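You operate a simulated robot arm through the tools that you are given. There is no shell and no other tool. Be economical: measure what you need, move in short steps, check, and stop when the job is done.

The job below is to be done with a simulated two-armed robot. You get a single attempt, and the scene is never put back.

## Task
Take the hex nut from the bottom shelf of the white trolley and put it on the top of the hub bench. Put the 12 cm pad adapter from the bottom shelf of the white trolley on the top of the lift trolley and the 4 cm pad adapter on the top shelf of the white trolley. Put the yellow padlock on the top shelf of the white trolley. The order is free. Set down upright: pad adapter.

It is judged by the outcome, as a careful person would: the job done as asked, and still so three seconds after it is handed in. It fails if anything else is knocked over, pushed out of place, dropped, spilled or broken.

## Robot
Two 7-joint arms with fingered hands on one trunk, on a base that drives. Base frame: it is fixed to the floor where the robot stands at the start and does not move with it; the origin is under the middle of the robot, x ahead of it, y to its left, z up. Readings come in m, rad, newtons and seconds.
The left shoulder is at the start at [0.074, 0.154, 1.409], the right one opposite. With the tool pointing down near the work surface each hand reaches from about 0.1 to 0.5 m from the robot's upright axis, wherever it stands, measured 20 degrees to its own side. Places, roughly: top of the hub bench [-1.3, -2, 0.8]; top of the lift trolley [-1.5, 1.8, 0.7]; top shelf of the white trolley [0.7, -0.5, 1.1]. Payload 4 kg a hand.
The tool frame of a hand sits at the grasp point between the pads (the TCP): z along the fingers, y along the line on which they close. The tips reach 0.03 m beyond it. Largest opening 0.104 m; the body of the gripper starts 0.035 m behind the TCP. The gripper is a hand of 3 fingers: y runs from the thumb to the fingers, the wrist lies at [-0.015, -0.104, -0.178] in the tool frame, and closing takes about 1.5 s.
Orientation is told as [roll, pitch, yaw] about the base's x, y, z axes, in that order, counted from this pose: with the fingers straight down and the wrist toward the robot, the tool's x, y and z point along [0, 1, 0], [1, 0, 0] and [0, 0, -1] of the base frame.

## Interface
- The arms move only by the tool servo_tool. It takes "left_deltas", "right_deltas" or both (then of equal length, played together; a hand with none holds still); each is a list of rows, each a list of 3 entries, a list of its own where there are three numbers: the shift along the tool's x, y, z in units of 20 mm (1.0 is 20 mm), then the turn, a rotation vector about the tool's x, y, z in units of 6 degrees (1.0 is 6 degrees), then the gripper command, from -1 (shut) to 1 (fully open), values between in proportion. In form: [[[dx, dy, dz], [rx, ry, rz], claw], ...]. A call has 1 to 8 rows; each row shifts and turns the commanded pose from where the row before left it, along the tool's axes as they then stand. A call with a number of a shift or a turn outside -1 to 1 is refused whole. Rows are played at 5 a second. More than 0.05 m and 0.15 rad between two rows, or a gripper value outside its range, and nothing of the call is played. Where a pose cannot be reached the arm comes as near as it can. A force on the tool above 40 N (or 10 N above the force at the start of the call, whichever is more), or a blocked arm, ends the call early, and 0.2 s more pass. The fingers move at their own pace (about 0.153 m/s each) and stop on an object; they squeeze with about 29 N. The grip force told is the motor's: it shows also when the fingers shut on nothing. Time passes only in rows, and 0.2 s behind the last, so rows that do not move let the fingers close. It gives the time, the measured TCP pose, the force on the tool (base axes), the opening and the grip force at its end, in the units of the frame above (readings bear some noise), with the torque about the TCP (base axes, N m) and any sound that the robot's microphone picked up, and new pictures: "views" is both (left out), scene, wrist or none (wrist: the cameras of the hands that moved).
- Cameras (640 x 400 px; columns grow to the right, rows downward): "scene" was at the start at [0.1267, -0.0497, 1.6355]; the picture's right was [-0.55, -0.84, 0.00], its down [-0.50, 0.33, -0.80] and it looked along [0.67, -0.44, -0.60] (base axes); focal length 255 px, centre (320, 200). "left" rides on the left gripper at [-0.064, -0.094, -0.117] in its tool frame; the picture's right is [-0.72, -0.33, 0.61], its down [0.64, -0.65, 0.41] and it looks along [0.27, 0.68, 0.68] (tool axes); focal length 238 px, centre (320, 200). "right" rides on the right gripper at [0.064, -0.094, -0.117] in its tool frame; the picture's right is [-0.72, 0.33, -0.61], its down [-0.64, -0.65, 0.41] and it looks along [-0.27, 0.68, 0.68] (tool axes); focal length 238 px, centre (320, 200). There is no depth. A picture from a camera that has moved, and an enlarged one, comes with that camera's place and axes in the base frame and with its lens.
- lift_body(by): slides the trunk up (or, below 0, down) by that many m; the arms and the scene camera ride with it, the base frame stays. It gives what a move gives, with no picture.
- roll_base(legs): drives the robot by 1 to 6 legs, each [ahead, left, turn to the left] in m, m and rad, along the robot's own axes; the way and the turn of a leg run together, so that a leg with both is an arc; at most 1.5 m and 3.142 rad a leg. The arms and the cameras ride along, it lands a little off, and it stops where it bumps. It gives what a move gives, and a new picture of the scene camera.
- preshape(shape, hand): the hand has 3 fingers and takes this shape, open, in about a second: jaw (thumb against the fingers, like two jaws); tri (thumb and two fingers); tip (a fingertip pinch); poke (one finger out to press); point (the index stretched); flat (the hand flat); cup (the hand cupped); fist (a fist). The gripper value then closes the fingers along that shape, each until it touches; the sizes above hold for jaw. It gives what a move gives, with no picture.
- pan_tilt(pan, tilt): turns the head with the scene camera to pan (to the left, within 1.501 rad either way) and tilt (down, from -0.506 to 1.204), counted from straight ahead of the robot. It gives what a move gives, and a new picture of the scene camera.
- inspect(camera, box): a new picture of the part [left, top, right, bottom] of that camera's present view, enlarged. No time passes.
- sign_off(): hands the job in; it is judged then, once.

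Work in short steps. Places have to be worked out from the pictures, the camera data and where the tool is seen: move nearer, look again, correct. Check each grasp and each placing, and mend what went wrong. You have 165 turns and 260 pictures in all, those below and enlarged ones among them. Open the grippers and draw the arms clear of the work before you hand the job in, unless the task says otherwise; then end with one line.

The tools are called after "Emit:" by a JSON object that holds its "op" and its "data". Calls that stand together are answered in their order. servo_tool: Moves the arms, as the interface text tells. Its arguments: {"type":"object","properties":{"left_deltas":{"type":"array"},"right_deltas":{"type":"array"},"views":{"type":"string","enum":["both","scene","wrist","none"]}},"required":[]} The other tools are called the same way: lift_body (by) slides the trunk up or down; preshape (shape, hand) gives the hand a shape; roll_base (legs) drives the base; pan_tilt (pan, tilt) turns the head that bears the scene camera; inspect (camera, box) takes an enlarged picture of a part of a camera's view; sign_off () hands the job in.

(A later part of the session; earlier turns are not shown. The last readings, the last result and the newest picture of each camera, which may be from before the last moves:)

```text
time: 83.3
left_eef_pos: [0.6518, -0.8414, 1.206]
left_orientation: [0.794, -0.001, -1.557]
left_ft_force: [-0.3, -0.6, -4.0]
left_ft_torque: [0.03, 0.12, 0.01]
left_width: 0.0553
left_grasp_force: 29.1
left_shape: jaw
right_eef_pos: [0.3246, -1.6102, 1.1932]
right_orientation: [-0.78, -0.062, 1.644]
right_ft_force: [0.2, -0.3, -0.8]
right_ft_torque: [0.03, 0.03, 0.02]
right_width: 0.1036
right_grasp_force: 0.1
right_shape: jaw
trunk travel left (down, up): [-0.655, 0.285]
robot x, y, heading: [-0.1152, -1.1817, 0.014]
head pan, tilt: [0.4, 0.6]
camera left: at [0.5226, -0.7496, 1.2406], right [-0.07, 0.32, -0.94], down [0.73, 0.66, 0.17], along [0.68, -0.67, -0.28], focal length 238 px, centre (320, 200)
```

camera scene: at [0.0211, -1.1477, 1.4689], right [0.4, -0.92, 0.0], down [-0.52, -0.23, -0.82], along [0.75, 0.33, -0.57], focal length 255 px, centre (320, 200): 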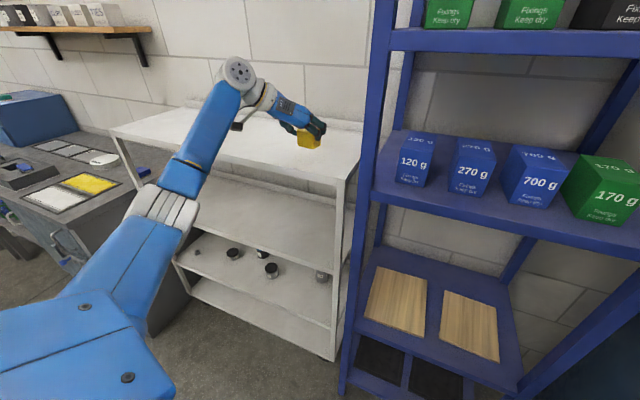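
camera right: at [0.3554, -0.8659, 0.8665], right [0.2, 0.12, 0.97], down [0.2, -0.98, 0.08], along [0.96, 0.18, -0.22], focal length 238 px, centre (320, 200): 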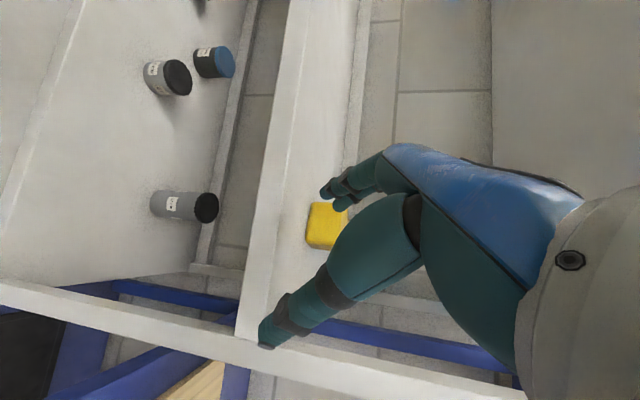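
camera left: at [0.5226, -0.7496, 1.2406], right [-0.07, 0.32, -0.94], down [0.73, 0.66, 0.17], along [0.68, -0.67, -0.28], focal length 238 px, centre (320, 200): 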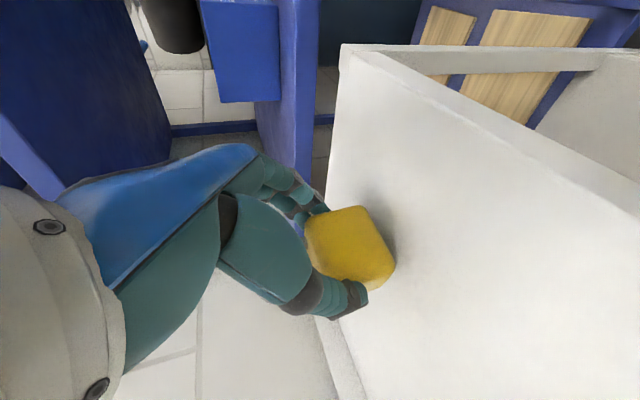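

Close to the surface (shadow tightening). I lower in 3 mm steps until the load leaves the sensor.

Emit:
{"op": "servo_tool", "data": {"left_deltas": [[[-0.105, 0, 0.107], [0, 0, 0], -1], [[-0.105, 0, 0.107], [0, 0, 0], -1], [[-0.105, 0, 0.107], [0, 0, 0], -1]], "views": "none"}}

Emit:
{"op": "servo_tool", "data": {"left_deltas": [[[-0.105, 0, 0.107], [0, 0, 0], -1], [[-0.07, 0, 0.07], [0, 0, 0], -1]], "views": "wrist"}}

```text
time: 84.1
left_eef_pos: [0.6509, -0.8431, 1.1972]
left_orientation: [0.793, -0.002, -1.557]
left_ft_force: [0.5, -0.5, -4.1]
left_ft_torque: [0.0, 0.11, 0.02]
left_width: 0.055
left_grasp_force: 29.3
left_shape: jaw
right_eef_pos: [0.3237, -1.6104, 1.193]
right_orientation: [-0.783, -0.062, 1.643]
right_ft_force: [0.0, 0.4, -0.7]
right_ft_torque: [0.01, 0.02, 0.02]
right_width: 0.1038
right_grasp_force: 0.0
right_shape: jaw
trunk travel left (down, up): [-0.655, 0.285]
robot x, y, heading: [-0.114, -1.1862, 0.016]
head pan, tilt: [0.4, 0.6]
```

```text
time: 84.7
left_eef_pos: [0.6504, -0.8424, 1.1943]
left_orientation: [0.795, 0.0, -1.555]
left_ft_force: [-0.2, 0.7, -2.9]
left_ft_torque: [0.07, 0.02, 0.05]
left_width: 0.0552
left_grasp_force: 28.9
left_shape: jaw
right_eef_pos: [0.3219, -1.6097, 1.1948]
right_orientation: [-0.78, -0.062, 1.645]
right_ft_force: [-0.1, -0.4, 1.0]
right_ft_torque: [-0.01, -0.02, 0.0]
right_width: 0.1039
right_grasp_force: 0.0
right_shape: jaw
trunk travel left (down, up): [-0.655, 0.285]
robot x, y, heading: [-0.1222, -1.1838, 0.012]
head pan, tilt: [0.4, 0.6]
camera left: at [0.5211, -0.7509, 1.2281], right [-0.07, 0.32, -0.94], down [0.73, 0.66, 0.17], along [0.68, -0.67, -0.28], focal length 238 px, centre (320, 200)
```

left: 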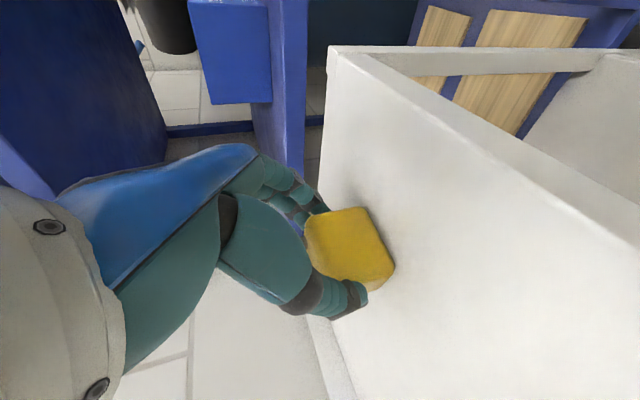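

Load is beginning to leave. Lower another 3–4 mm.

Emit:
{"op": "servo_tool", "data": {"left_deltas": [[[-0.07, 0, 0.07], [0, 0, 0], -1], [[-0.07, 0, 0.07], [0, 0, 0], -1], [[0, 0, 0], [0, 0, 0], -1]], "views": "none"}}

```text
time: 85.5
left_eef_pos: [0.6496, -0.8435, 1.192]
left_orientation: [0.795, 0.0, -1.555]
left_ft_force: [1.1, 2.1, 5.6]
left_ft_torque: [0.05, -0.15, 0.13]
left_width: 0.0553
left_grasp_force: 28.7
left_shape: jaw
right_eef_pos: [0.3217, -1.6103, 1.1936]
right_orientation: [-0.785, -0.062, 1.645]
right_ft_force: [-1.0, -0.3, 0.0]
right_ft_torque: [0.0, 0.0, -0.04]
right_width: 0.1037
right_grasp_force: 0.2
right_shape: jaw
trunk travel left (down, up): [-0.655, 0.285]
robot x, y, heading: [-0.1176, -1.1836, 0.014]
head pan, tilt: [0.4, 0.6]
```

It stands on the shelf now. I open slowly and withdraw backward.

Emit:
{"op": "servo_tool", "data": {"left_deltas": [[[0, 0, 0], [0, 0, 0], 0.3], [[0, 0, 0], [0, 0, 0], 1], [[0, 0, 0], [0, 0, 0], 1], [[0, 0, 0], [0, 0, 0], 1], [[-0.7, 0, -0.72], [0, 0, 0], 1], [[-0.7, 0, -0.72], [0, 0, 0], 1], [[-0.7, 0, -0.72], [0, 0, 0], 1], [[-0.7, 0, -0.72], [0, 0, 0], 1]], "views": "none"}}

Emit:
{"op": "servo_tool", "data": {"left_deltas": [[[-0.9, 0, -0.92], [0, 0, 0], 1], [[-0.9, 0, -0.92], [0, 0, 0], 1], [[-0.9, 0, -0.92], [0, 0, 0], 1], [[-0.9, 0, -0.92], [0, 0, 0], 1], [[-0.9, 0, -0.92], [0, 0, 0], 1], [[-0.9, 0, -0.92], [0, 0, 0], 1], [[-0.9, 0, -0.92], [0, 0, 0], 1]], "views": "both"}}

```text
time: 87.3
left_eef_pos: [0.5685, -0.8437, 1.1902]
left_orientation: [0.795, -0.002, -1.555]
left_ft_force: [0.0, 0.5, -0.3]
left_ft_torque: [-0.02, 0.01, 0.02]
left_width: 0.1035
left_grasp_force: 0.0
left_shape: jaw
right_eef_pos: [0.3225, -1.6108, 1.1945]
right_orientation: [-0.785, -0.061, 1.643]
right_ft_force: [0.2, 0.5, -0.1]
right_ft_torque: [0.03, 0.06, 0.01]
right_width: 0.1035
right_grasp_force: 0.1
right_shape: jaw
trunk travel left (down, up): [-0.655, 0.285]
robot x, y, heading: [-0.1162, -1.1845, 0.016]
head pan, tilt: [0.4, 0.6]
```

```text
time: 88.9
left_eef_pos: [0.3872, -0.8475, 1.1918]
left_orientation: [0.793, -0.001, -1.555]
left_ft_force: [-0.5, -0.3, 0.2]
left_ft_torque: [0.0, 0.03, 0.01]
left_width: 0.1038
left_grasp_force: 0.1
left_shape: jaw
right_eef_pos: [0.3218, -1.61, 1.1943]
right_orientation: [-0.783, -0.062, 1.645]
right_ft_force: [-0.3, -0.6, -0.2]
right_ft_torque: [0.0, 0.0, 0.02]
right_width: 0.1038
right_grasp_force: 0.1
right_shape: jaw
trunk travel left (down, up): [-0.655, 0.285]
robot x, y, heading: [-0.119, -1.1803, 0.014]
head pan, tilt: [0.4, 0.6]
camera scene: at [0.0158, -1.1466, 1.4695], right [0.4, -0.92, 0.0], down [-0.52, -0.23, -0.82], along [0.75, 0.33, -0.57], focal length 255 px, centre (320, 200)
camera left: at [0.2586, -0.7549, 1.226], right [-0.07, 0.32, -0.94], down [0.73, 0.66, 0.17], along [0.68, -0.67, -0.28], focal length 238 px, centre (320, 200)
```

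scene: 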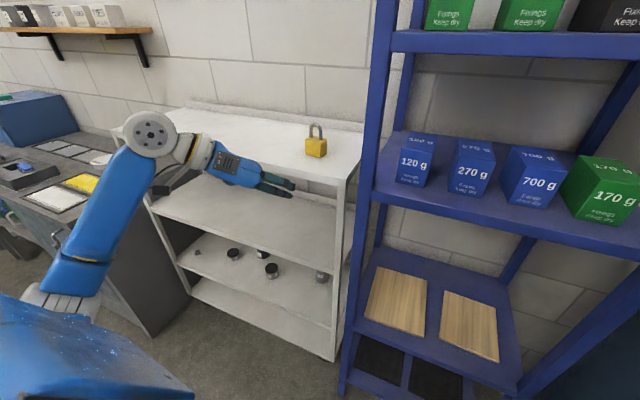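
left: 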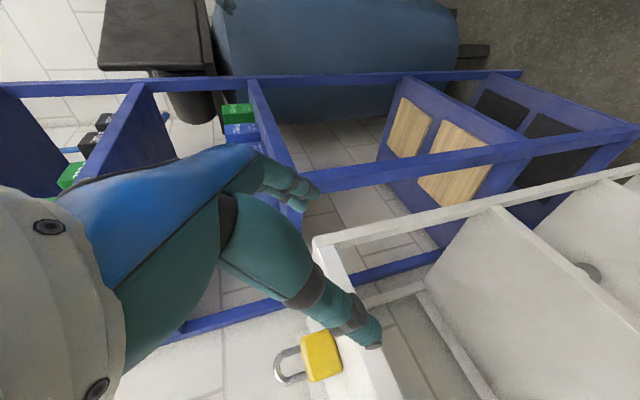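

The padlock stands on the top shelf. Next the 4 cm adapter (≈(0.71,-0.325)) with the left hand: shift the base left 0.52 m and lower the trunk.

Emit:
{"op": "roll_base", "data": {"legs": [[-0.05, 0, 0], [0, 0.52, 0]]}}

Emit:
{"op": "lift_body", "data": {"by": -0.4}}

Emit:
{"op": "lift_body", "data": {"by": -0.25}}

Emit:
{"op": "pan_tilt", "data": {"pan": 0.1, "tilt": 0.45}}

```text
time: 92.5
left_eef_pos: [0.3316, -0.3373, 1.1937]
left_orientation: [0.793, 0.005, -1.555]
left_ft_force: [0.0, -1.9, -0.6]
left_ft_torque: [0.0, -0.02, -0.01]
left_width: 0.1036
left_grasp_force: 0.0
left_shape: jaw
right_eef_pos: [0.2644, -1.1005, 1.191]
right_orientation: [-0.781, -0.068, 1.645]
right_ft_force: [0.5, 0.0, -1.1]
right_ft_torque: [0.0, 0.01, 0.04]
right_width: 0.1036
right_grasp_force: 0.2
right_shape: jaw
trunk travel left (down, up): [-0.655, 0.285]
robot x, y, heading: [-0.1758, -0.6691, 0.019]
head pan, tilt: [0.4, 0.6]
camera scene: at [-0.0403, -0.639, 1.4695], right [0.4, -0.92, -0.01], down [-0.52, -0.22, -0.83], along [0.75, 0.34, -0.56], focal length 255 px, centre (320, 200)
```

scene: 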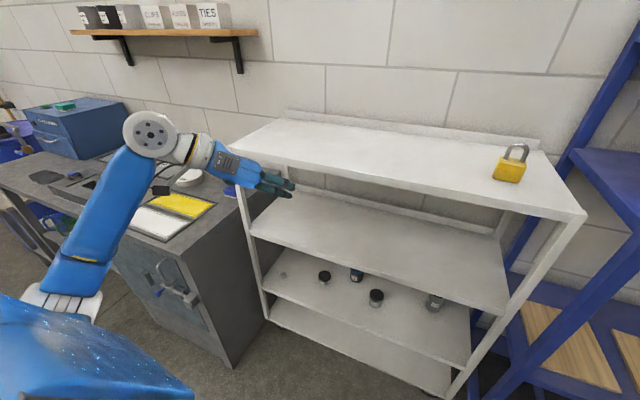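

```text
time: 96.3
left_eef_pos: [0.3295, -0.3318, 0.792]
left_orientation: [0.795, -0.002, -1.556]
left_ft_force: [-0.7, 0.3, -0.3]
left_ft_torque: [-0.01, 0.03, 0.01]
left_width: 0.1037
left_grasp_force: 0.0
left_shape: jaw
right_eef_pos: [0.2625, -1.0943, 0.7938]
right_orientation: [-0.783, -0.061, 1.644]
right_ft_force: [0.6, 0.9, -1.3]
right_ft_torque: [0.01, 0.03, 0.0]
right_width: 0.1041
right_grasp_force: 0.1
right_shape: jaw
trunk travel left (down, up): [-0.255, 0.685]
robot x, y, heading: [-0.1732, -0.6678, 0.013]
head pan, tilt: [0.4, 0.6]
```

```text
time: 98.9
left_eef_pos: [0.3295, -0.3297, 0.5407]
left_orientation: [0.796, -0.001, -1.555]
left_ft_force: [-0.2, 0.5, 0.0]
left_ft_torque: [0.03, 0.0, 0.0]
left_width: 0.1034
left_grasp_force: 0.0
left_shape: jaw
right_eef_pos: [0.2619, -1.0935, 0.5443]
right_orientation: [-0.783, -0.061, 1.644]
right_ft_force: [-0.2, 0.1, -0.9]
right_ft_torque: [-0.02, 0.0, 0.03]
right_width: 0.1037
right_grasp_force: 0.1
right_shape: jaw
trunk travel left (down, up): [-0.005, 0.935]
robot x, y, heading: [-0.1766, -0.6645, 0.012]
head pan, tilt: [0.4, 0.6]
```

```text
time: 99.7
left_eef_pos: [0.3302, -0.3306, 0.5417]
left_orientation: [0.793, -0.002, -1.555]
left_ft_force: [0.5, 0.0, -0.5]
left_ft_torque: [0.02, 0.0, -0.01]
left_width: 0.1038
left_grasp_force: 0.0
left_shape: jaw
right_eef_pos: [0.2628, -1.094, 0.5441]
right_orientation: [-0.784, -0.061, 1.645]
right_ft_force: [-0.4, -0.6, 0.1]
right_ft_torque: [0.01, -0.01, 0.01]
right_width: 0.1038
right_grasp_force: 0.1
right_shape: jaw
trunk travel left (down, up): [-0.005, 0.935]
robot x, y, heading: [-0.1755, -0.6639, 0.015]
head pan, tilt: [0.099, 0.45]
camera scene: at [-0.0316, -0.6556, 0.8328], right [0.11, -0.99, 0.0], down [-0.43, -0.05, -0.9], along [0.89, 0.1, -0.44], focal length 255 px, centre (320, 200)
```

scene: 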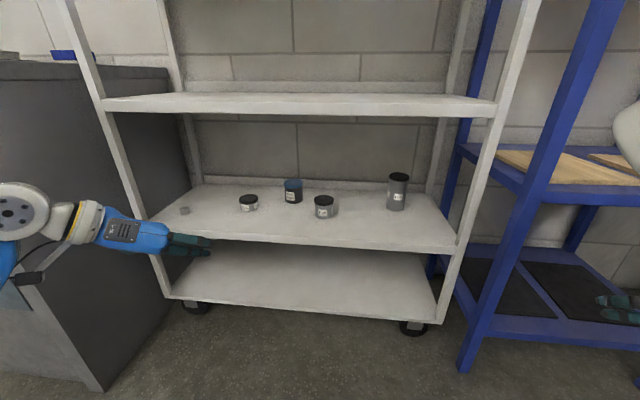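

Positions refined: 4 cm (0.705,-0.327), 12 cm (0.785,-0.832), nut (0.668,-0.119). The left elbow is near the bench corner, so I extend the arm first, before driving closer.

Emit:
{"op": "servo_tool", "data": {"left_deltas": [[[0.86, 0, 0.84], [0, 0, 0], 1], [[0.86, 0, 0.84], [0, 0, 0], 1], [[0.86, 0, 0.84], [0, 0, 0], 1], [[0.86, 0, 0.84], [0, 0, 0], 1], [[0.86, 0, 0.84], [0, 0, 0], 1], [[0.86, 0, 0.84], [0, 0, 0], 1], [[0.86, 0, 0.84], [0, 0, 0], 1]], "views": "scene"}}

```text
time: 101.3
left_eef_pos: [0.4981, -0.3278, 0.547]
left_orientation: [0.794, -0.002, -1.555]
left_ft_force: [0.5, 0.7, 0.6]
left_ft_torque: [0.02, 0.01, 0.02]
left_width: 0.1036
left_grasp_force: 0.0
left_shape: jaw
right_eef_pos: [0.2628, -1.0953, 0.5439]
right_orientation: [-0.783, -0.061, 1.644]
right_ft_force: [0.4, 0.4, 0.2]
right_ft_torque: [0.03, -0.02, -0.04]
right_width: 0.1037
right_grasp_force: 0.1
right_shape: jaw
trunk travel left (down, up): [-0.005, 0.935]
robot x, y, heading: [-0.1722, -0.6689, 0.012]
head pan, tilt: [0.099, 0.45]
camera scene: at [-0.0311, -0.6559, 0.8328], right [0.11, -0.99, 0.0], down [-0.43, -0.05, -0.9], along [0.89, 0.1, -0.44], focal length 255 px, centre (320, 200)
```

scene: 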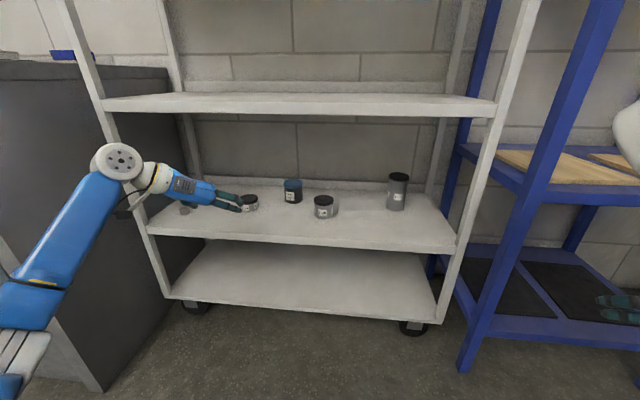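

The white hub is just the wrist, well clear. I drive 0.08 m closer and lower the hand to the adapter's level ahead of it.

Emit:
{"op": "roll_base", "data": {"legs": [[0.08, 0, 0]]}}

Emit:
{"op": "servo_tool", "data": {"left_deltas": [[[-0.56, 0, 0.57], [0, 0, 0], 1], [[-0.56, 0, 0.57], [0, 0, 0], 1], [[-0.56, 0, 0.57], [0, 0, 0], 1], [[-0.56, 0, 0.57], [0, 0, 0], 1], [[-0.3, 0, 0.3], [0, 0, 0], 1]], "views": "both"}}

```text
time: 102.3
left_eef_pos: [0.5781, -0.3261, 0.5452]
left_orientation: [0.795, -0.001, -1.555]
left_ft_force: [0.1, -0.8, 0.3]
left_ft_torque: [-0.01, 0.02, 0.03]
left_width: 0.1034
left_grasp_force: 0.1
left_shape: jaw
right_eef_pos: [0.3438, -1.0922, 0.5437]
right_orientation: [-0.782, -0.063, 1.646]
right_ft_force: [-0.3, 0.3, -0.4]
right_ft_torque: [-0.01, 0.01, -0.02]
right_width: 0.1039
right_grasp_force: 0.0
right_shape: jaw
trunk travel left (down, up): [-0.005, 0.935]
robot x, y, heading: [-0.0948, -0.6665, 0.015]
head pan, tilt: [0.099, 0.45]
camera scene: at [0.049, -0.6545, 0.8327], right [0.11, -0.99, 0.0], down [-0.44, -0.05, -0.9], along [0.89, 0.1, -0.44], focal length 255 px, centre (320, 200)
```

scene: 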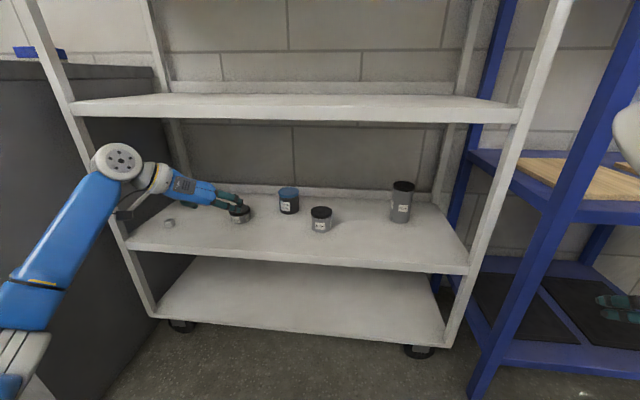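

```text
time: 103.5
left_eef_pos: [0.5777, -0.3265, 0.4735]
left_orientation: [0.797, -0.003, -1.557]
left_ft_force: [0.2, 0.6, 0.0]
left_ft_torque: [-0.01, 0.02, -0.02]
left_width: 0.1037
left_grasp_force: 0.1
left_shape: jaw
right_eef_pos: [0.3422, -1.0925, 0.5436]
right_orientation: [-0.784, -0.062, 1.644]
right_ft_force: [-0.5, -0.6, 0.4]
right_ft_torque: [-0.06, -0.05, 0.04]
right_width: 0.1037
right_grasp_force: 0.0
right_shape: jaw
trunk travel left (down, up): [-0.005, 0.935]
robot x, y, heading: [-0.0935, -0.6663, 0.013]
head pan, tilt: [0.099, 0.45]
camera scene: at [0.0486, -0.6545, 0.8328], right [0.11, -0.99, 0.0], down [-0.43, -0.05, -0.9], along [0.89, 0.1, -0.44], focal length 255 px, centre (320, 200)
camera left: at [0.4487, -0.2343, 0.5083], right [-0.07, 0.32, -0.94], down [0.73, 0.66, 0.17], along [0.68, -0.67, -0.28], focal length 238 px, centre (320, 200)
```

scene: 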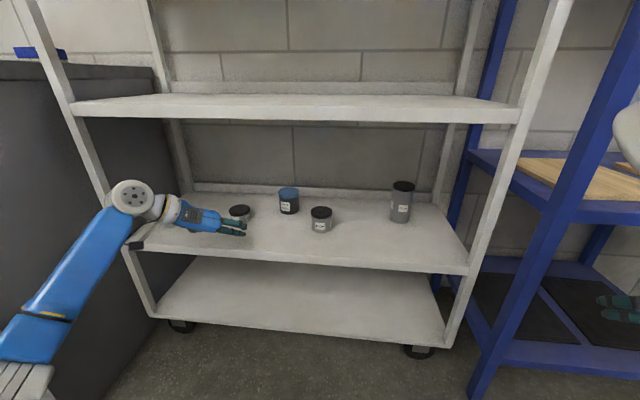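
left: 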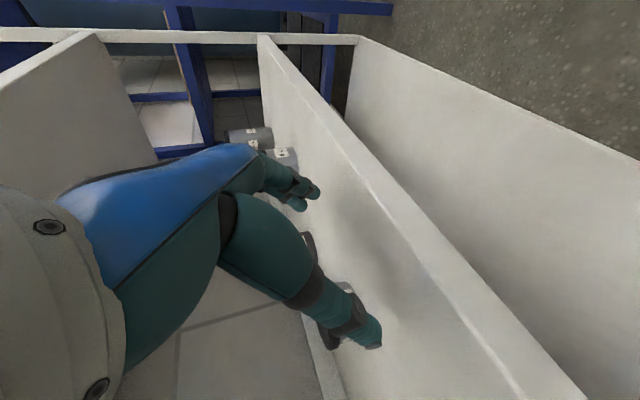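

In line. I advance partly and look.

Emit:
{"op": "servo_tool", "data": {"left_deltas": [[[0.72, 0, 0.83], [0, 0, 0], 1], [[0.72, 0, 0.83], [0, 0, 0], 1], [[0.72, 0, 0.83], [0, 0, 0], 1]], "views": "both"}}

Emit:
{"op": "inspect", "data": {"camera": "scene", "box": [180, 170, 310, 260]}}

```text
time: 104.3
left_eef_pos: [0.6433, -0.3245, 0.4705]
left_orientation: [0.795, 0.001, -1.555]
left_ft_force: [1.0, 0.9, -0.8]
left_ft_torque: [0.0, -0.01, -0.01]
left_width: 0.1036
left_grasp_force: 0.0
left_shape: jaw
right_eef_pos: [0.3408, -1.0921, 0.5449]
right_orientation: [-0.786, -0.062, 1.644]
right_ft_force: [-0.7, 0.5, -0.1]
right_ft_torque: [0.0, -0.03, 0.01]
right_width: 0.104
right_grasp_force: 0.0
right_shape: jaw
trunk travel left (down, up): [-0.005, 0.935]
robot x, y, heading: [-0.0953, -0.6628, 0.017]
head pan, tilt: [0.099, 0.45]
camera scene: at [0.0488, -0.6548, 0.8328], right [0.11, -0.99, 0.0], down [-0.43, -0.05, -0.9], along [0.89, 0.1, -0.44], focal length 255 px, centre (320, 200)
camera left: at [0.5144, -0.233, 0.5044], right [-0.07, 0.32, -0.94], down [0.73, 0.66, 0.17], along [0.68, -0.67, -0.28], focal length 238 px, centre (320, 200)
```

scene: 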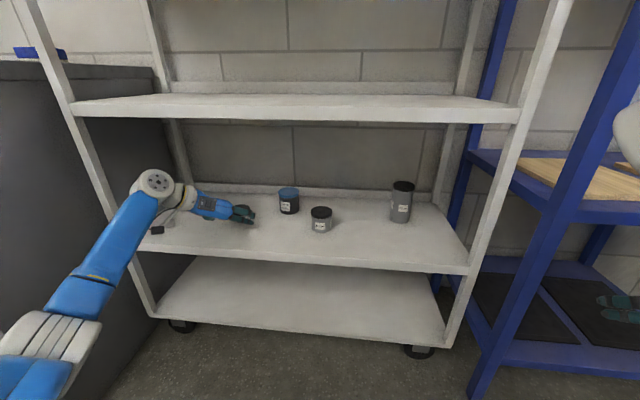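
left: 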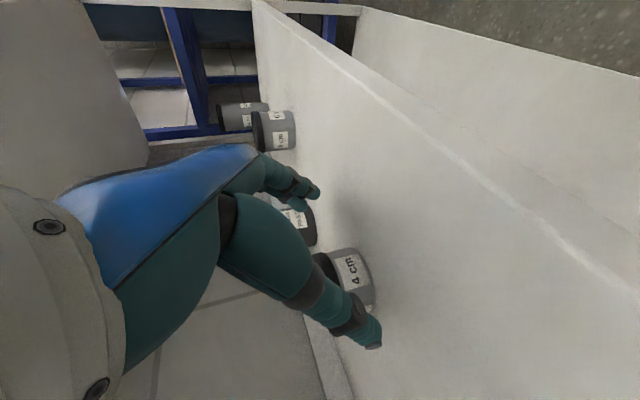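

```text
4.44 times, centred on (245, 215) of scene
camera zoom: at [0.0488, -0.6548, 0.8328], right [0.11, -0.99, 0.0], down [-0.43, -0.05, -0.9], along [0.89, 0.1, -0.44], focal length 1133 px, centre (653, 133)
```

zoom: 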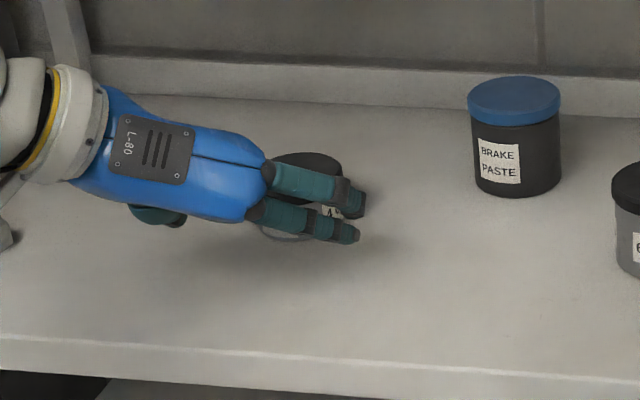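

Label reads 4 cm, and it lies between the fingers. Advance the last 4 cm and close.

Emit:
{"op": "servo_tool", "data": {"left_deltas": [[[0.65, 0, 0.91], [0, 0, 0], 1], [[0.65, 0, 0.91], [0, 0, 0], 1], [[0, 0, 0], [0, 0, 0], 0.3], [[0, 0, 0], [0, 0, 0], -1], [[0, 0, 0], [0, 0, 0], -1], [[0, 0, 0], [0, 0, 0], -1], [[0, 0, 0], [0, 0, 0], -1], [[0, 0, 0], [0, 0, 0], -1]], "views": "both"}}

Emit:
{"op": "inspect", "data": {"camera": "scene", "box": [180, 170, 310, 260]}}

```text
time: 106.1
left_eef_pos: [0.6878, -0.3243, 0.4635]
left_orientation: [0.794, -0.001, -1.556]
left_ft_force: [-0.2, -0.6, 0.1]
left_ft_torque: [-0.01, 0.03, 0.02]
left_width: 0.0485
left_grasp_force: 29.2
left_shape: jaw
right_eef_pos: [0.3411, -1.0921, 0.5442]
right_orientation: [-0.787, -0.063, 1.644]
right_ft_force: [0.6, 0.1, -0.1]
right_ft_torque: [0.01, 0.01, -0.02]
right_width: 0.104
right_grasp_force: 0.1
right_shape: jaw
trunk travel left (down, up): [-0.005, 0.935]
robot x, y, heading: [-0.0944, -0.667, 0.017]
head pan, tilt: [0.099, 0.45]
camera scene: at [0.0488, -0.6547, 0.8328], right [0.11, -0.99, 0.0], down [-0.43, -0.05, -0.9], along [0.89, 0.1, -0.44], focal length 255 px, centre (320, 200)
camera left: at [0.5587, -0.2323, 0.4979], right [-0.07, 0.32, -0.94], down [0.73, 0.66, 0.17], along [0.68, -0.67, -0.28], focal length 238 px, centre (320, 200)
```

scene: 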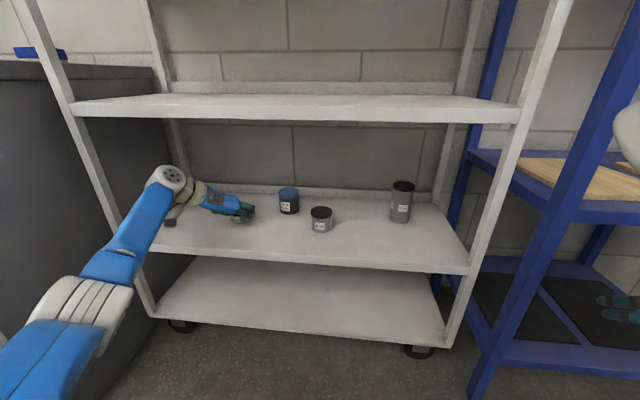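
left: 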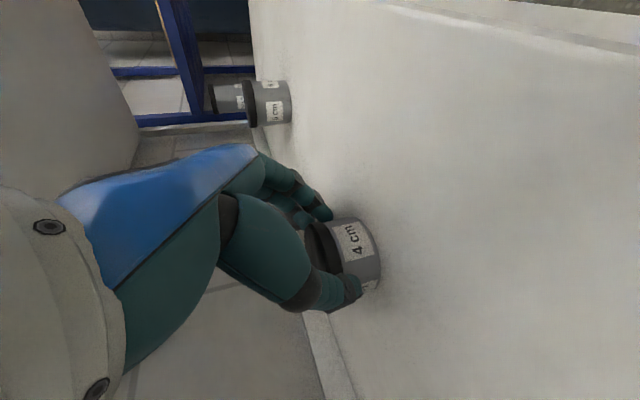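

```text
4.44 times, centred on (245, 215) of scene
camera zoom: at [0.0488, -0.6547, 0.8328], right [0.11, -0.99, 0.0], down [-0.43, -0.05, -0.9], along [0.89, 0.1, -0.44], focal length 1133 px, centre (653, 133)
```

zoom: 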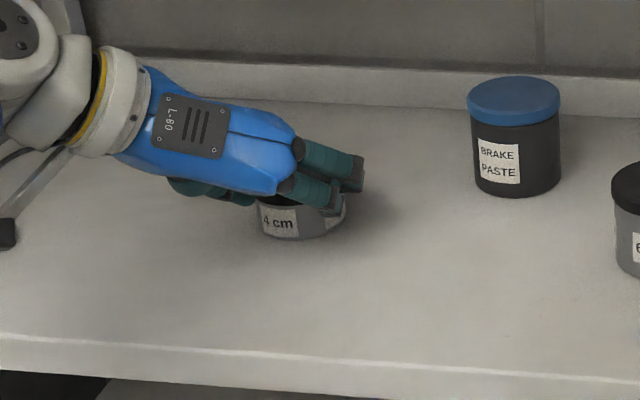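

Gripped. Lift 3 cm and check.

Emit:
{"op": "servo_tool", "data": {"left_deltas": [[[0.35, 0, -0.36], [0, 0, 0], -1], [[0.7, 0, -0.72], [0, 0, 0], -1], [[0.35, 0, -0.36], [0, 0, 0], -1]], "views": "both"}}

```text
time: 106.9
left_eef_pos: [0.687, -0.3252, 0.5032]
left_orientation: [0.794, -0.001, -1.556]
left_ft_force: [0.2, -0.6, -3.4]
left_ft_torque: [-0.03, 0.12, 0.01]
left_width: 0.0484
left_grasp_force: 28.6
left_shape: jaw
right_eef_pos: [0.3424, -1.0938, 0.5447]
right_orientation: [-0.784, -0.063, 1.645]
right_ft_force: [-0.1, -0.2, 0.0]
right_ft_torque: [0.02, -0.03, -0.06]
right_width: 0.1034
right_grasp_force: 0.1
right_shape: jaw
trunk travel left (down, up): [-0.005, 0.935]
robot x, y, heading: [-0.0966, -0.6669, 0.014]
head pan, tilt: [0.099, 0.45]
camera scene: at [0.0494, -0.6545, 0.8326], right [0.11, -0.99, 0.0], down [-0.44, -0.05, -0.9], along [0.89, 0.1, -0.44], focal length 255 px, centre (320, 200)
camera left: at [0.5581, -0.2323, 0.5377], right [-0.07, 0.32, -0.94], down [0.73, 0.66, 0.17], along [0.68, -0.67, -0.28], focal length 238 px, centre (320, 200)
```

scene: 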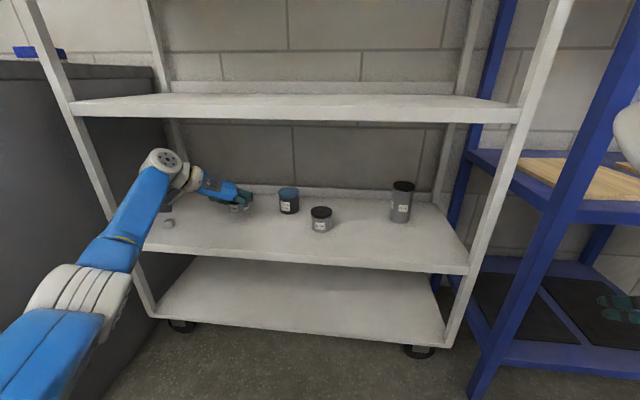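
left: 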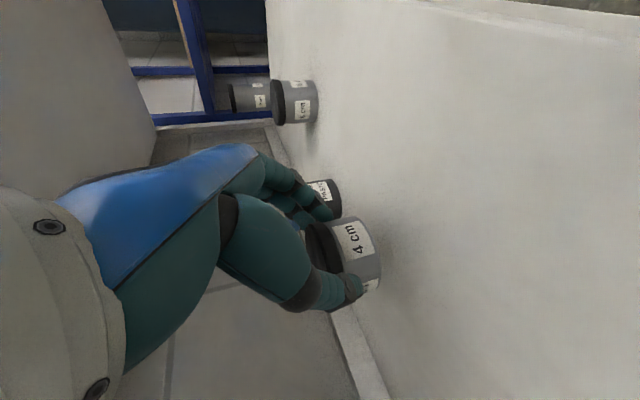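

Secure. I back the base out 0.25 m and raise the trunk 0.73 m.

Emit:
{"op": "roll_base", "data": {"legs": [[-0.25, 0, 0]]}}

Emit:
{"op": "lift_body", "data": {"by": 0.4}}

Emit:
{"op": "lift_body", "data": {"by": 0.33}}

Emit:
{"op": "pan_tilt", "data": {"pan": 0.2, "tilt": 0.5}}

```text
time: 108.7
left_eef_pos: [0.4365, -0.3252, 0.5034]
left_orientation: [0.796, -0.001, -1.552]
left_ft_force: [0.0, -0.8, -2.3]
left_ft_torque: [-0.02, 0.08, -0.01]
left_width: 0.0483
left_grasp_force: 29.1
left_shape: jaw
right_eef_pos: [0.0931, -1.0953, 0.5452]
right_orientation: [-0.783, -0.062, 1.649]
right_ft_force: [-0.3, -0.5, -0.1]
right_ft_torque: [0.01, 0.01, 0.0]
right_width: 0.1039
right_grasp_force: 0.0
right_shape: jaw
trunk travel left (down, up): [-0.005, 0.935]
robot x, y, heading: [-0.3439, -0.6676, 0.013]
head pan, tilt: [0.099, 0.45]
camera scene: at [-0.2003, -0.6582, 0.8327], right [0.12, -0.99, 0.0], down [-0.44, -0.05, -0.9], along [0.89, 0.11, -0.44], focal length 255 px, centre (320, 200)
```

scene: 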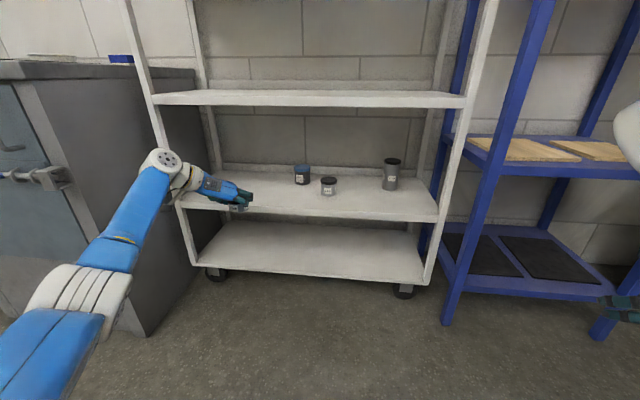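

```text
time: 112.6
left_eef_pos: [0.4372, -0.3233, 0.9041]
left_orientation: [0.798, -0.001, -1.549]
left_ft_force: [0.5, -0.3, -4.1]
left_ft_torque: [-0.01, 0.13, -0.01]
left_width: 0.0483
left_grasp_force: 28.9
left_shape: jaw
right_eef_pos: [0.0934, -1.0947, 0.9462]
right_orientation: [-0.787, -0.06, 1.649]
right_ft_force: [-0.3, -0.5, -0.1]
right_ft_torque: [0.0, 0.03, 0.03]
right_width: 0.1038
right_grasp_force: 0.1
right_shape: jaw
trunk travel left (down, up): [-0.405, 0.535]
robot x, y, heading: [-0.342, -0.6697, 0.017]
head pan, tilt: [0.099, 0.45]
```

```text
time: 115.8
left_eef_pos: [0.4374, -0.3242, 1.2344]
left_orientation: [0.799, -0.001, -1.549]
left_ft_force: [-0.2, -0.6, -3.1]
left_ft_torque: [-0.02, 0.13, -0.03]
left_width: 0.0485
left_grasp_force: 29.2
left_shape: jaw
right_eef_pos: [0.0945, -1.0953, 1.2762]
right_orientation: [-0.787, -0.061, 1.648]
right_ft_force: [-0.5, 1.3, -0.1]
right_ft_torque: [0.03, 0.0, -0.02]
right_width: 0.1041
right_grasp_force: 0.0
right_shape: jaw
trunk travel left (down, up): [-0.735, 0.205]
robot x, y, heading: [-0.3425, -0.6708, 0.016]
head pan, tilt: [0.099, 0.45]
```

```text
time: 116.5
left_eef_pos: [0.4382, -0.3256, 1.234]
left_orientation: [0.796, -0.001, -1.549]
left_ft_force: [0.2, 0.3, -3.7]
left_ft_torque: [0.01, 0.09, -0.03]
left_width: 0.0482
left_grasp_force: 29.0
left_shape: jaw
right_eef_pos: [0.0942, -1.094, 1.2751]
right_orientation: [-0.787, -0.062, 1.651]
right_ft_force: [-0.3, -0.7, -0.6]
right_ft_torque: [0.01, 0.0, 0.0]
right_width: 0.1037
right_grasp_force: 0.1
right_shape: jaw
trunk travel left (down, up): [-0.735, 0.205]
robot x, y, heading: [-0.344, -0.6684, 0.019]
head pan, tilt: [0.201, 0.499]
camera scene: at [-0.1996, -0.6487, 1.5582], right [0.22, -0.98, 0.0], down [-0.47, -0.1, -0.88], along [0.86, 0.19, -0.48], focal length 255 px, centre (320, 200)
```

scene: 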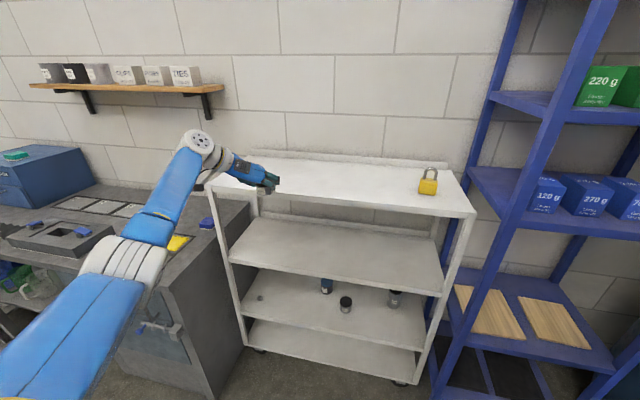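

Clear above the shelf. Drive forward 0.22 m, then lower gently.

Emit:
{"op": "roll_base", "data": {"legs": [[0.22, 0, 0]]}}

Emit:
{"op": "servo_tool", "data": {"left_deltas": [[[-0.35, 0, 0.36], [0, 0, 0], -1], [[-0.35, 0, 0.36], [0, 0, 0], -1], [[-0.35, 0, 0.36], [0, 0, 0], -1], [[-0.2, 0, 0.2], [0, 0, 0], -1]], "views": "wrist"}}

```text
time: 118.2
left_eef_pos: [0.6535, -0.3193, 1.2381]
left_orientation: [0.802, -0.001, -1.55]
left_ft_force: [-0.2, 0.3, -3.8]
left_ft_torque: [0.01, 0.07, 0.0]
left_width: 0.0482
left_grasp_force: 29.3
left_shape: jaw
right_eef_pos: [0.3106, -1.0902, 1.2775]
right_orientation: [-0.792, -0.063, 1.647]
right_ft_force: [0.6, -0.1, 1.0]
right_ft_torque: [0.01, -0.02, -0.03]
right_width: 0.1039
right_grasp_force: 0.0
right_shape: jaw
trunk travel left (down, up): [-0.735, 0.205]
robot x, y, heading: [-0.1209, -0.6663, 0.016]
head pan, tilt: [0.201, 0.499]
camera scene: at [0.0148, -0.6445, 1.5589], right [0.22, -0.98, 0.0], down [-0.47, -0.11, -0.88], along [0.86, 0.19, -0.48], focal length 255 px, centre (320, 200)
```

scene: 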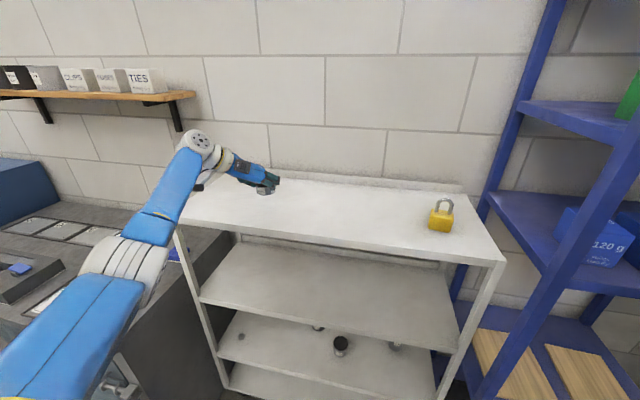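

```text
time: 119.2
left_eef_pos: [0.6595, -0.3201, 1.1992]
left_orientation: [0.798, -0.001, -1.549]
left_ft_force: [-0.5, 0.1, -3.5]
left_ft_torque: [-0.01, 0.07, -0.01]
left_width: 0.0483
left_grasp_force: 28.5
left_shape: jaw
right_eef_pos: [0.3148, -1.089, 1.2748]
right_orientation: [-0.787, -0.063, 1.647]
right_ft_force: [-0.2, 0.6, 0.0]
right_ft_torque: [0.01, -0.02, 0.02]
right_width: 0.104
right_grasp_force: 0.0
right_shape: jaw
trunk travel left (down, up): [-0.735, 0.205]
robot x, y, heading: [-0.1194, -0.663, 0.02]
head pan, tilt: [0.201, 0.499]
camera left: at [0.5291, -0.2282, 1.2334], right [-0.07, 0.32, -0.94], down [0.72, 0.67, 0.17], along [0.69, -0.67, -0.28], focal length 238 px, centre (320, 200)
```

left: 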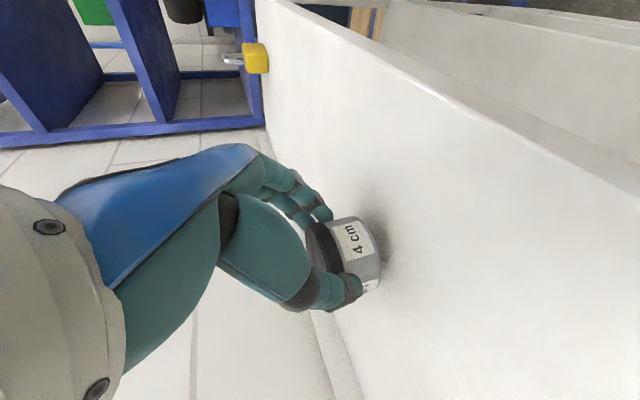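

About 1.5 cm left; lower with fine steps.

Emit:
{"op": "servo_tool", "data": {"left_deltas": [[[-0.14, 0, 0.14], [0, 0, 0], -1], [[-0.14, 0, 0.14], [0, 0, 0], -1], [[-0.1, 0, 0.1], [0, 0, 0], -1], [[0, 0, 0], [0, 0, 0], -1]], "views": "none"}}

Emit:
{"op": "servo_tool", "data": {"left_deltas": [[[-0.07, 0, 0.07], [0, 0, 0], -1], [[-0.07, 0, 0.07], [0, 0, 0], -1], [[0, 0, 0], [0, 0, 0], -1]], "views": "none"}}

```text
time: 120.2
left_eef_pos: [0.658, -0.3199, 1.1897]
left_orientation: [0.801, -0.002, -1.551]
left_ft_force: [-0.1, -0.3, -3.3]
left_ft_torque: [0.03, 0.16, 0.02]
left_width: 0.0483
left_grasp_force: 28.7
left_shape: jaw
right_eef_pos: [0.3135, -1.0896, 1.2763]
right_orientation: [-0.791, -0.063, 1.646]
right_ft_force: [1.1, -0.1, -0.1]
right_ft_torque: [-0.03, 0.02, 0.02]
right_width: 0.1036
right_grasp_force: 0.1
right_shape: jaw
trunk travel left (down, up): [-0.735, 0.205]
robot x, y, heading: [-0.1253, -0.6676, 0.021]
head pan, tilt: [0.201, 0.499]
```

```text
time: 121.0
left_eef_pos: [0.6575, -0.3203, 1.1864]
left_orientation: [0.8, -0.003, -1.55]
left_ft_force: [-0.6, -0.1, -3.1]
left_ft_torque: [0.02, 0.12, 0.02]
left_width: 0.0484
left_grasp_force: 28.9
left_shape: jaw
right_eef_pos: [0.3135, -1.0882, 1.2758]
right_orientation: [-0.79, -0.063, 1.648]
right_ft_force: [0.1, 0.6, -0.6]
right_ft_torque: [0.04, 0.01, 0.01]
right_width: 0.1037
right_grasp_force: 0.0
right_shape: jaw
trunk travel left (down, up): [-0.735, 0.205]
robot x, y, heading: [-0.121, -0.6684, 0.019]
head pan, tilt: [0.201, 0.499]
```

Not yet in contact; continue.

Emit:
{"op": "servo_tool", "data": {"left_deltas": [[[-0.07, 0, 0.07], [0, 0, 0], -1], [[-0.07, 0, 0.07], [0, 0, 0], -1], [[0, 0, 0], [0, 0, 0], -1]], "views": "none"}}

Emit:
{"op": "servo_tool", "data": {"left_deltas": [[[-0.05, 0, 0.05], [0, 0, 0], -1], [[0, 0, 0], [0, 0, 0], -1]], "views": "wrist"}}

```text
time: 121.8
left_eef_pos: [0.6586, -0.32, 1.1829]
left_orientation: [0.801, -0.002, -1.549]
left_ft_force: [0.8, 0.6, 1.2]
left_ft_torque: [0.0, -0.04, 0.03]
left_width: 0.0484
left_grasp_force: 29.1
left_shape: jaw
right_eef_pos: [0.3135, -1.0893, 1.2774]
right_orientation: [-0.788, -0.064, 1.647]
right_ft_force: [-1.2, 0.1, 0.9]
right_ft_torque: [0.02, 0.0, 0.0]
right_width: 0.1042
right_grasp_force: 0.1
right_shape: jaw
trunk travel left (down, up): [-0.735, 0.205]
robot x, y, heading: [-0.1225, -0.6652, 0.022]
head pan, tilt: [0.201, 0.499]
```

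```text
time: 122.4
left_eef_pos: [0.6571, -0.3207, 1.1824]
left_orientation: [0.803, -0.003, -1.549]
left_ft_force: [1.7, 1.7, 5.9]
left_ft_torque: [-0.05, -0.13, 0.11]
left_width: 0.0479
left_grasp_force: 29.0
left_shape: jaw
right_eef_pos: [0.3139, -1.0899, 1.2779]
right_orientation: [-0.789, -0.063, 1.648]
right_ft_force: [0.6, -0.3, 0.4]
right_ft_torque: [-0.02, -0.05, -0.03]
right_width: 0.1037
right_grasp_force: 0.0
right_shape: jaw
trunk travel left (down, up): [-0.735, 0.205]
robot x, y, heading: [-0.1209, -0.6656, 0.017]
head pan, tilt: [0.201, 0.499]
camera left: at [0.5269, -0.2286, 1.2162], right [-0.07, 0.32, -0.94], down [0.72, 0.67, 0.18], along [0.69, -0.67, -0.28], focal length 238 px, centre (320, 200)
```

left: 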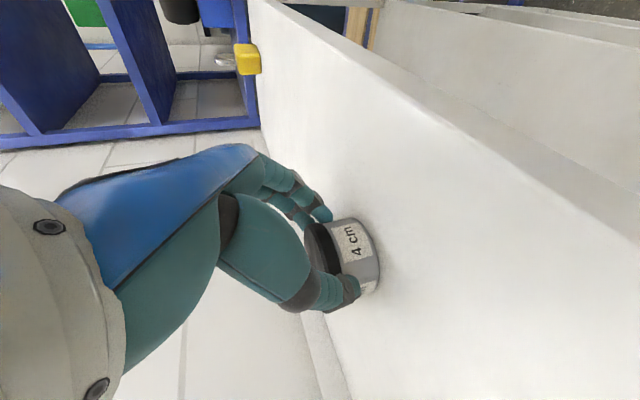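

Seated on the shelf. Release and draw back.

Emit:
{"op": "servo_tool", "data": {"left_deltas": [[[0, 0, 0], [0, 0, 0], 0.3], [[0, 0, 0], [0, 0, 0], 1], [[0, 0, 0], [0, 0, 0], 1], [[0, 0, 0], [0, 0, 0], 1], [[-0.7, 0, -0.72], [0, 0, 0], 1], [[-0.7, 0, -0.72], [0, 0, 0], 1], [[-0.7, 0, -0.72], [0, 0, 0], 1], [[-0.7, 0, -0.72], [0, 0, 0], 1]], "views": "wrist"}}

Emit:
{"op": "roll_base", "data": {"legs": [[-0.25, 0, 0]]}}

```text
time: 124.2
left_eef_pos: [0.5744, -0.3214, 1.1822]
left_orientation: [0.8, -0.002, -1.55]
left_ft_force: [-0.5, -0.2, -1.1]
left_ft_torque: [-0.01, 0.01, 0.03]
left_width: 0.1037
left_grasp_force: 0.1
left_shape: jaw
right_eef_pos: [0.3115, -1.0894, 1.2768]
right_orientation: [-0.789, -0.064, 1.647]
right_ft_force: [-0.7, 0.1, 0.1]
right_ft_torque: [-0.03, 0.03, 0.02]
right_width: 0.104
right_grasp_force: 0.0
right_shape: jaw
trunk travel left (down, up): [-0.735, 0.205]
robot x, y, heading: [-0.1218, -0.6698, 0.019]
head pan, tilt: [0.201, 0.499]
camera left: at [0.4454, -0.2303, 1.2154], right [-0.07, 0.32, -0.94], down [0.72, 0.67, 0.18], along [0.69, -0.67, -0.28], focal length 238 px, centre (320, 200)
```

left: 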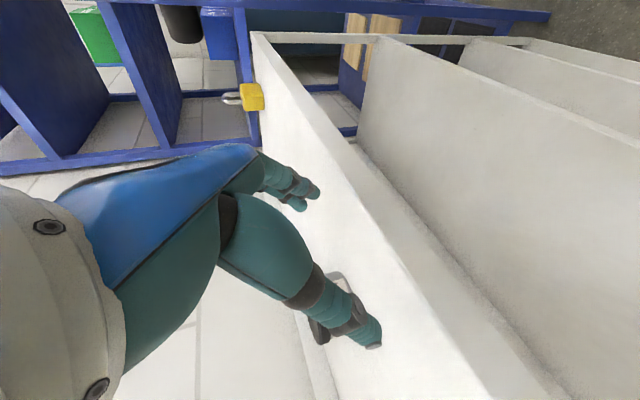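

```text
time: 126.0
left_eef_pos: [0.3326, -0.3274, 1.1776]
left_orientation: [0.795, -0.001, -1.549]
left_ft_force: [0.3, -0.1, 0.6]
left_ft_torque: [0.0, -0.01, -0.03]
left_width: 0.1034
left_grasp_force: 0.0
left_shape: jaw
right_eef_pos: [0.0684, -1.0963, 1.2747]
right_orientation: [-0.784, -0.063, 1.647]
right_ft_force: [0.5, 0.4, 0.8]
right_ft_torque: [-0.01, 0.01, -0.01]
right_width: 0.1038
right_grasp_force: 0.0
right_shape: jaw
trunk travel left (down, up): [-0.735, 0.205]
robot x, y, heading: [-0.3665, -0.6694, 0.019]
head pan, tilt: [0.201, 0.499]
camera scene: at [-0.2229, -0.6497, 1.5576], right [0.22, -0.98, 0.0], down [-0.47, -0.1, -0.87], along [0.85, 0.19, -0.49], focal length 255 px, centre (320, 200)
```

scene: 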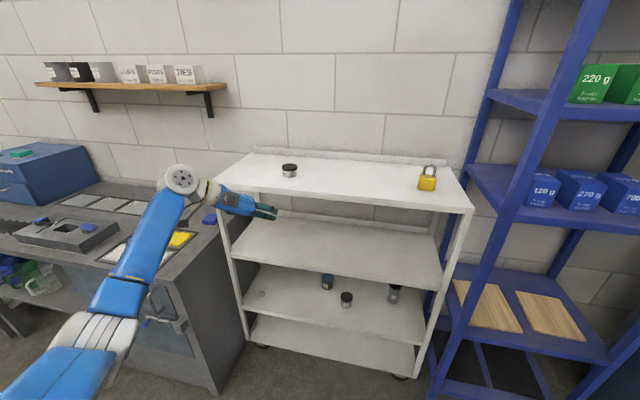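

The 4 cm adapter stands upright on the top shelf. Next the 12 cm: shift the base right 0.5 m, lower the trunk, and flatten the left hand by 15° for the tall can.

Emit:
{"op": "roll_base", "data": {"legs": [[0, -0.5, -0.015]]}}

Emit:
{"op": "servo_tool", "data": {"left_deltas": [[[0, 0, 0], [0, 0.9, 0], 1], [[0, 0, 0], [0, 0.8, 0], 1], [[0, 0, 0], [0, 0.8, 0], 1]], "views": "none"}}

Emit:
{"op": "lift_body", "data": {"by": -0.4}}

Emit:
{"op": "lift_body", "data": {"by": -0.25}}

Emit:
{"op": "pan_tilt", "data": {"pan": 0.3, "tilt": 0.4}}

```text
time: 128.9
left_eef_pos: [0.3357, -0.8275, 1.179]
left_orientation: [0.802, -0.008, -1.565]
left_ft_force: [1.3, -0.4, 0.6]
left_ft_torque: [0.01, -0.02, -0.02]
left_width: 0.1036
left_grasp_force: 0.0
left_shape: jaw
right_eef_pos: [0.0601, -1.5925, 1.2804]
right_orientation: [-0.791, -0.053, 1.634]
right_ft_force: [-0.5, 1.0, -0.5]
right_ft_torque: [-0.02, -0.02, -0.03]
right_width: 0.1035
right_grasp_force: 0.0
right_shape: jaw
trunk travel left (down, up): [-0.735, 0.205]
robot x, y, heading: [-0.3665, -1.1698, 0.004]
head pan, tilt: [0.201, 0.499]
camera scene: at [-0.2236, -1.1394, 1.5581], right [0.2, -0.98, 0.01], down [-0.47, -0.1, -0.88], along [0.86, 0.17, -0.48], focal length 255 px, centre (320, 200)
```

scene: 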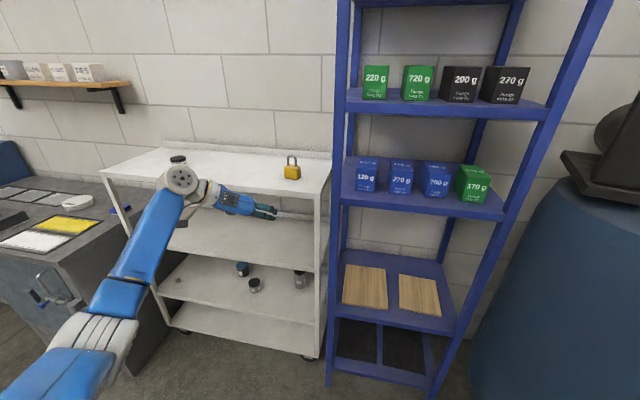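

```text
time: 129.7
left_eef_pos: [0.3327, -0.8321, 1.1823]
left_orientation: [1.066, -0.006, -1.564]
left_ft_force: [0.1, 0.5, -0.8]
left_ft_torque: [-0.06, 0.02, 0.0]
left_width: 0.1036
left_grasp_force: 0.1
left_shape: jaw
right_eef_pos: [0.0579, -1.5971, 1.2798]
right_orientation: [-0.792, -0.057, 1.634]
right_ft_force: [-0.7, 0.0, 0.4]
right_ft_torque: [-0.01, 0.03, 0.0]
right_width: 0.1038
right_grasp_force: 0.1
right_shape: jaw
trunk travel left (down, up): [-0.735, 0.205]
robot x, y, heading: [-0.3661, -1.1669, -0.001]
head pan, tilt: [0.201, 0.499]
```

```text
time: 133.6
left_eef_pos: [0.3332, -0.8364, 0.7827]
left_orientation: [1.064, -0.001, -1.565]
left_ft_force: [-0.3, 0.3, 0.2]
left_ft_torque: [-0.02, 0.01, 0.01]
left_width: 0.1038
left_grasp_force: 0.2
left_shape: jaw
right_eef_pos: [0.0564, -1.6009, 0.8792]
right_orientation: [-0.792, -0.062, 1.635]
right_ft_force: [0.0, 0.0, 0.9]
right_ft_torque: [-0.01, -0.03, -0.02]
right_width: 0.1039
right_grasp_force: 0.1
right_shape: jaw
trunk travel left (down, up): [-0.335, 0.605]
robot x, y, heading: [-0.3659, -1.1681, 0.003]
head pan, tilt: [0.201, 0.499]
```

```text
time: 136.2
left_eef_pos: [0.3329, -0.8367, 0.5325]
left_orientation: [1.064, 0.0, -1.566]
left_ft_force: [0.7, -0.3, -0.3]
left_ft_torque: [0.0, 0.01, 0.03]
left_width: 0.1036
left_grasp_force: 0.0
left_shape: jaw
right_eef_pos: [0.0563, -1.5999, 0.6285]
right_orientation: [-0.791, -0.061, 1.633]
right_ft_force: [-0.6, 0.1, -0.1]
right_ft_torque: [-0.01, 0.02, -0.01]
right_width: 0.1037
right_grasp_force: 0.0
right_shape: jaw
trunk travel left (down, up): [-0.085, 0.855]
robot x, y, heading: [-0.3622, -1.1712, 0.003]
head pan, tilt: [0.201, 0.499]
```

```text
time: 136.8
left_eef_pos: [0.3325, -0.8365, 0.5333]
left_orientation: [1.064, -0.001, -1.566]
left_ft_force: [-0.7, 0.2, 0.1]
left_ft_torque: [0.01, 0.01, 0.02]
left_width: 0.1036
left_grasp_force: 0.0
left_shape: jaw
right_eef_pos: [0.0579, -1.6012, 0.6282]
right_orientation: [-0.791, -0.061, 1.632]
right_ft_force: [-0.1, -0.6, -0.2]
right_ft_torque: [0.03, 0.0, 0.0]
right_width: 0.1036
right_grasp_force: 0.1
right_shape: jaw
trunk travel left (down, up): [-0.085, 0.855]
robot x, y, heading: [-0.367, -1.1689, 0.004]
head pan, tilt: [0.3, 0.4]
camera scene: at [-0.226, -1.1414, 0.9175], right [0.3, -0.95, 0.0], down [-0.37, -0.12, -0.92], along [0.88, 0.28, -0.39], focal length 255 px, centre (320, 200)
```

scene: 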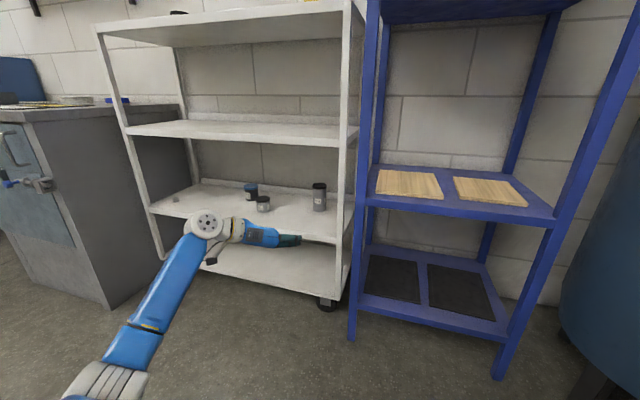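

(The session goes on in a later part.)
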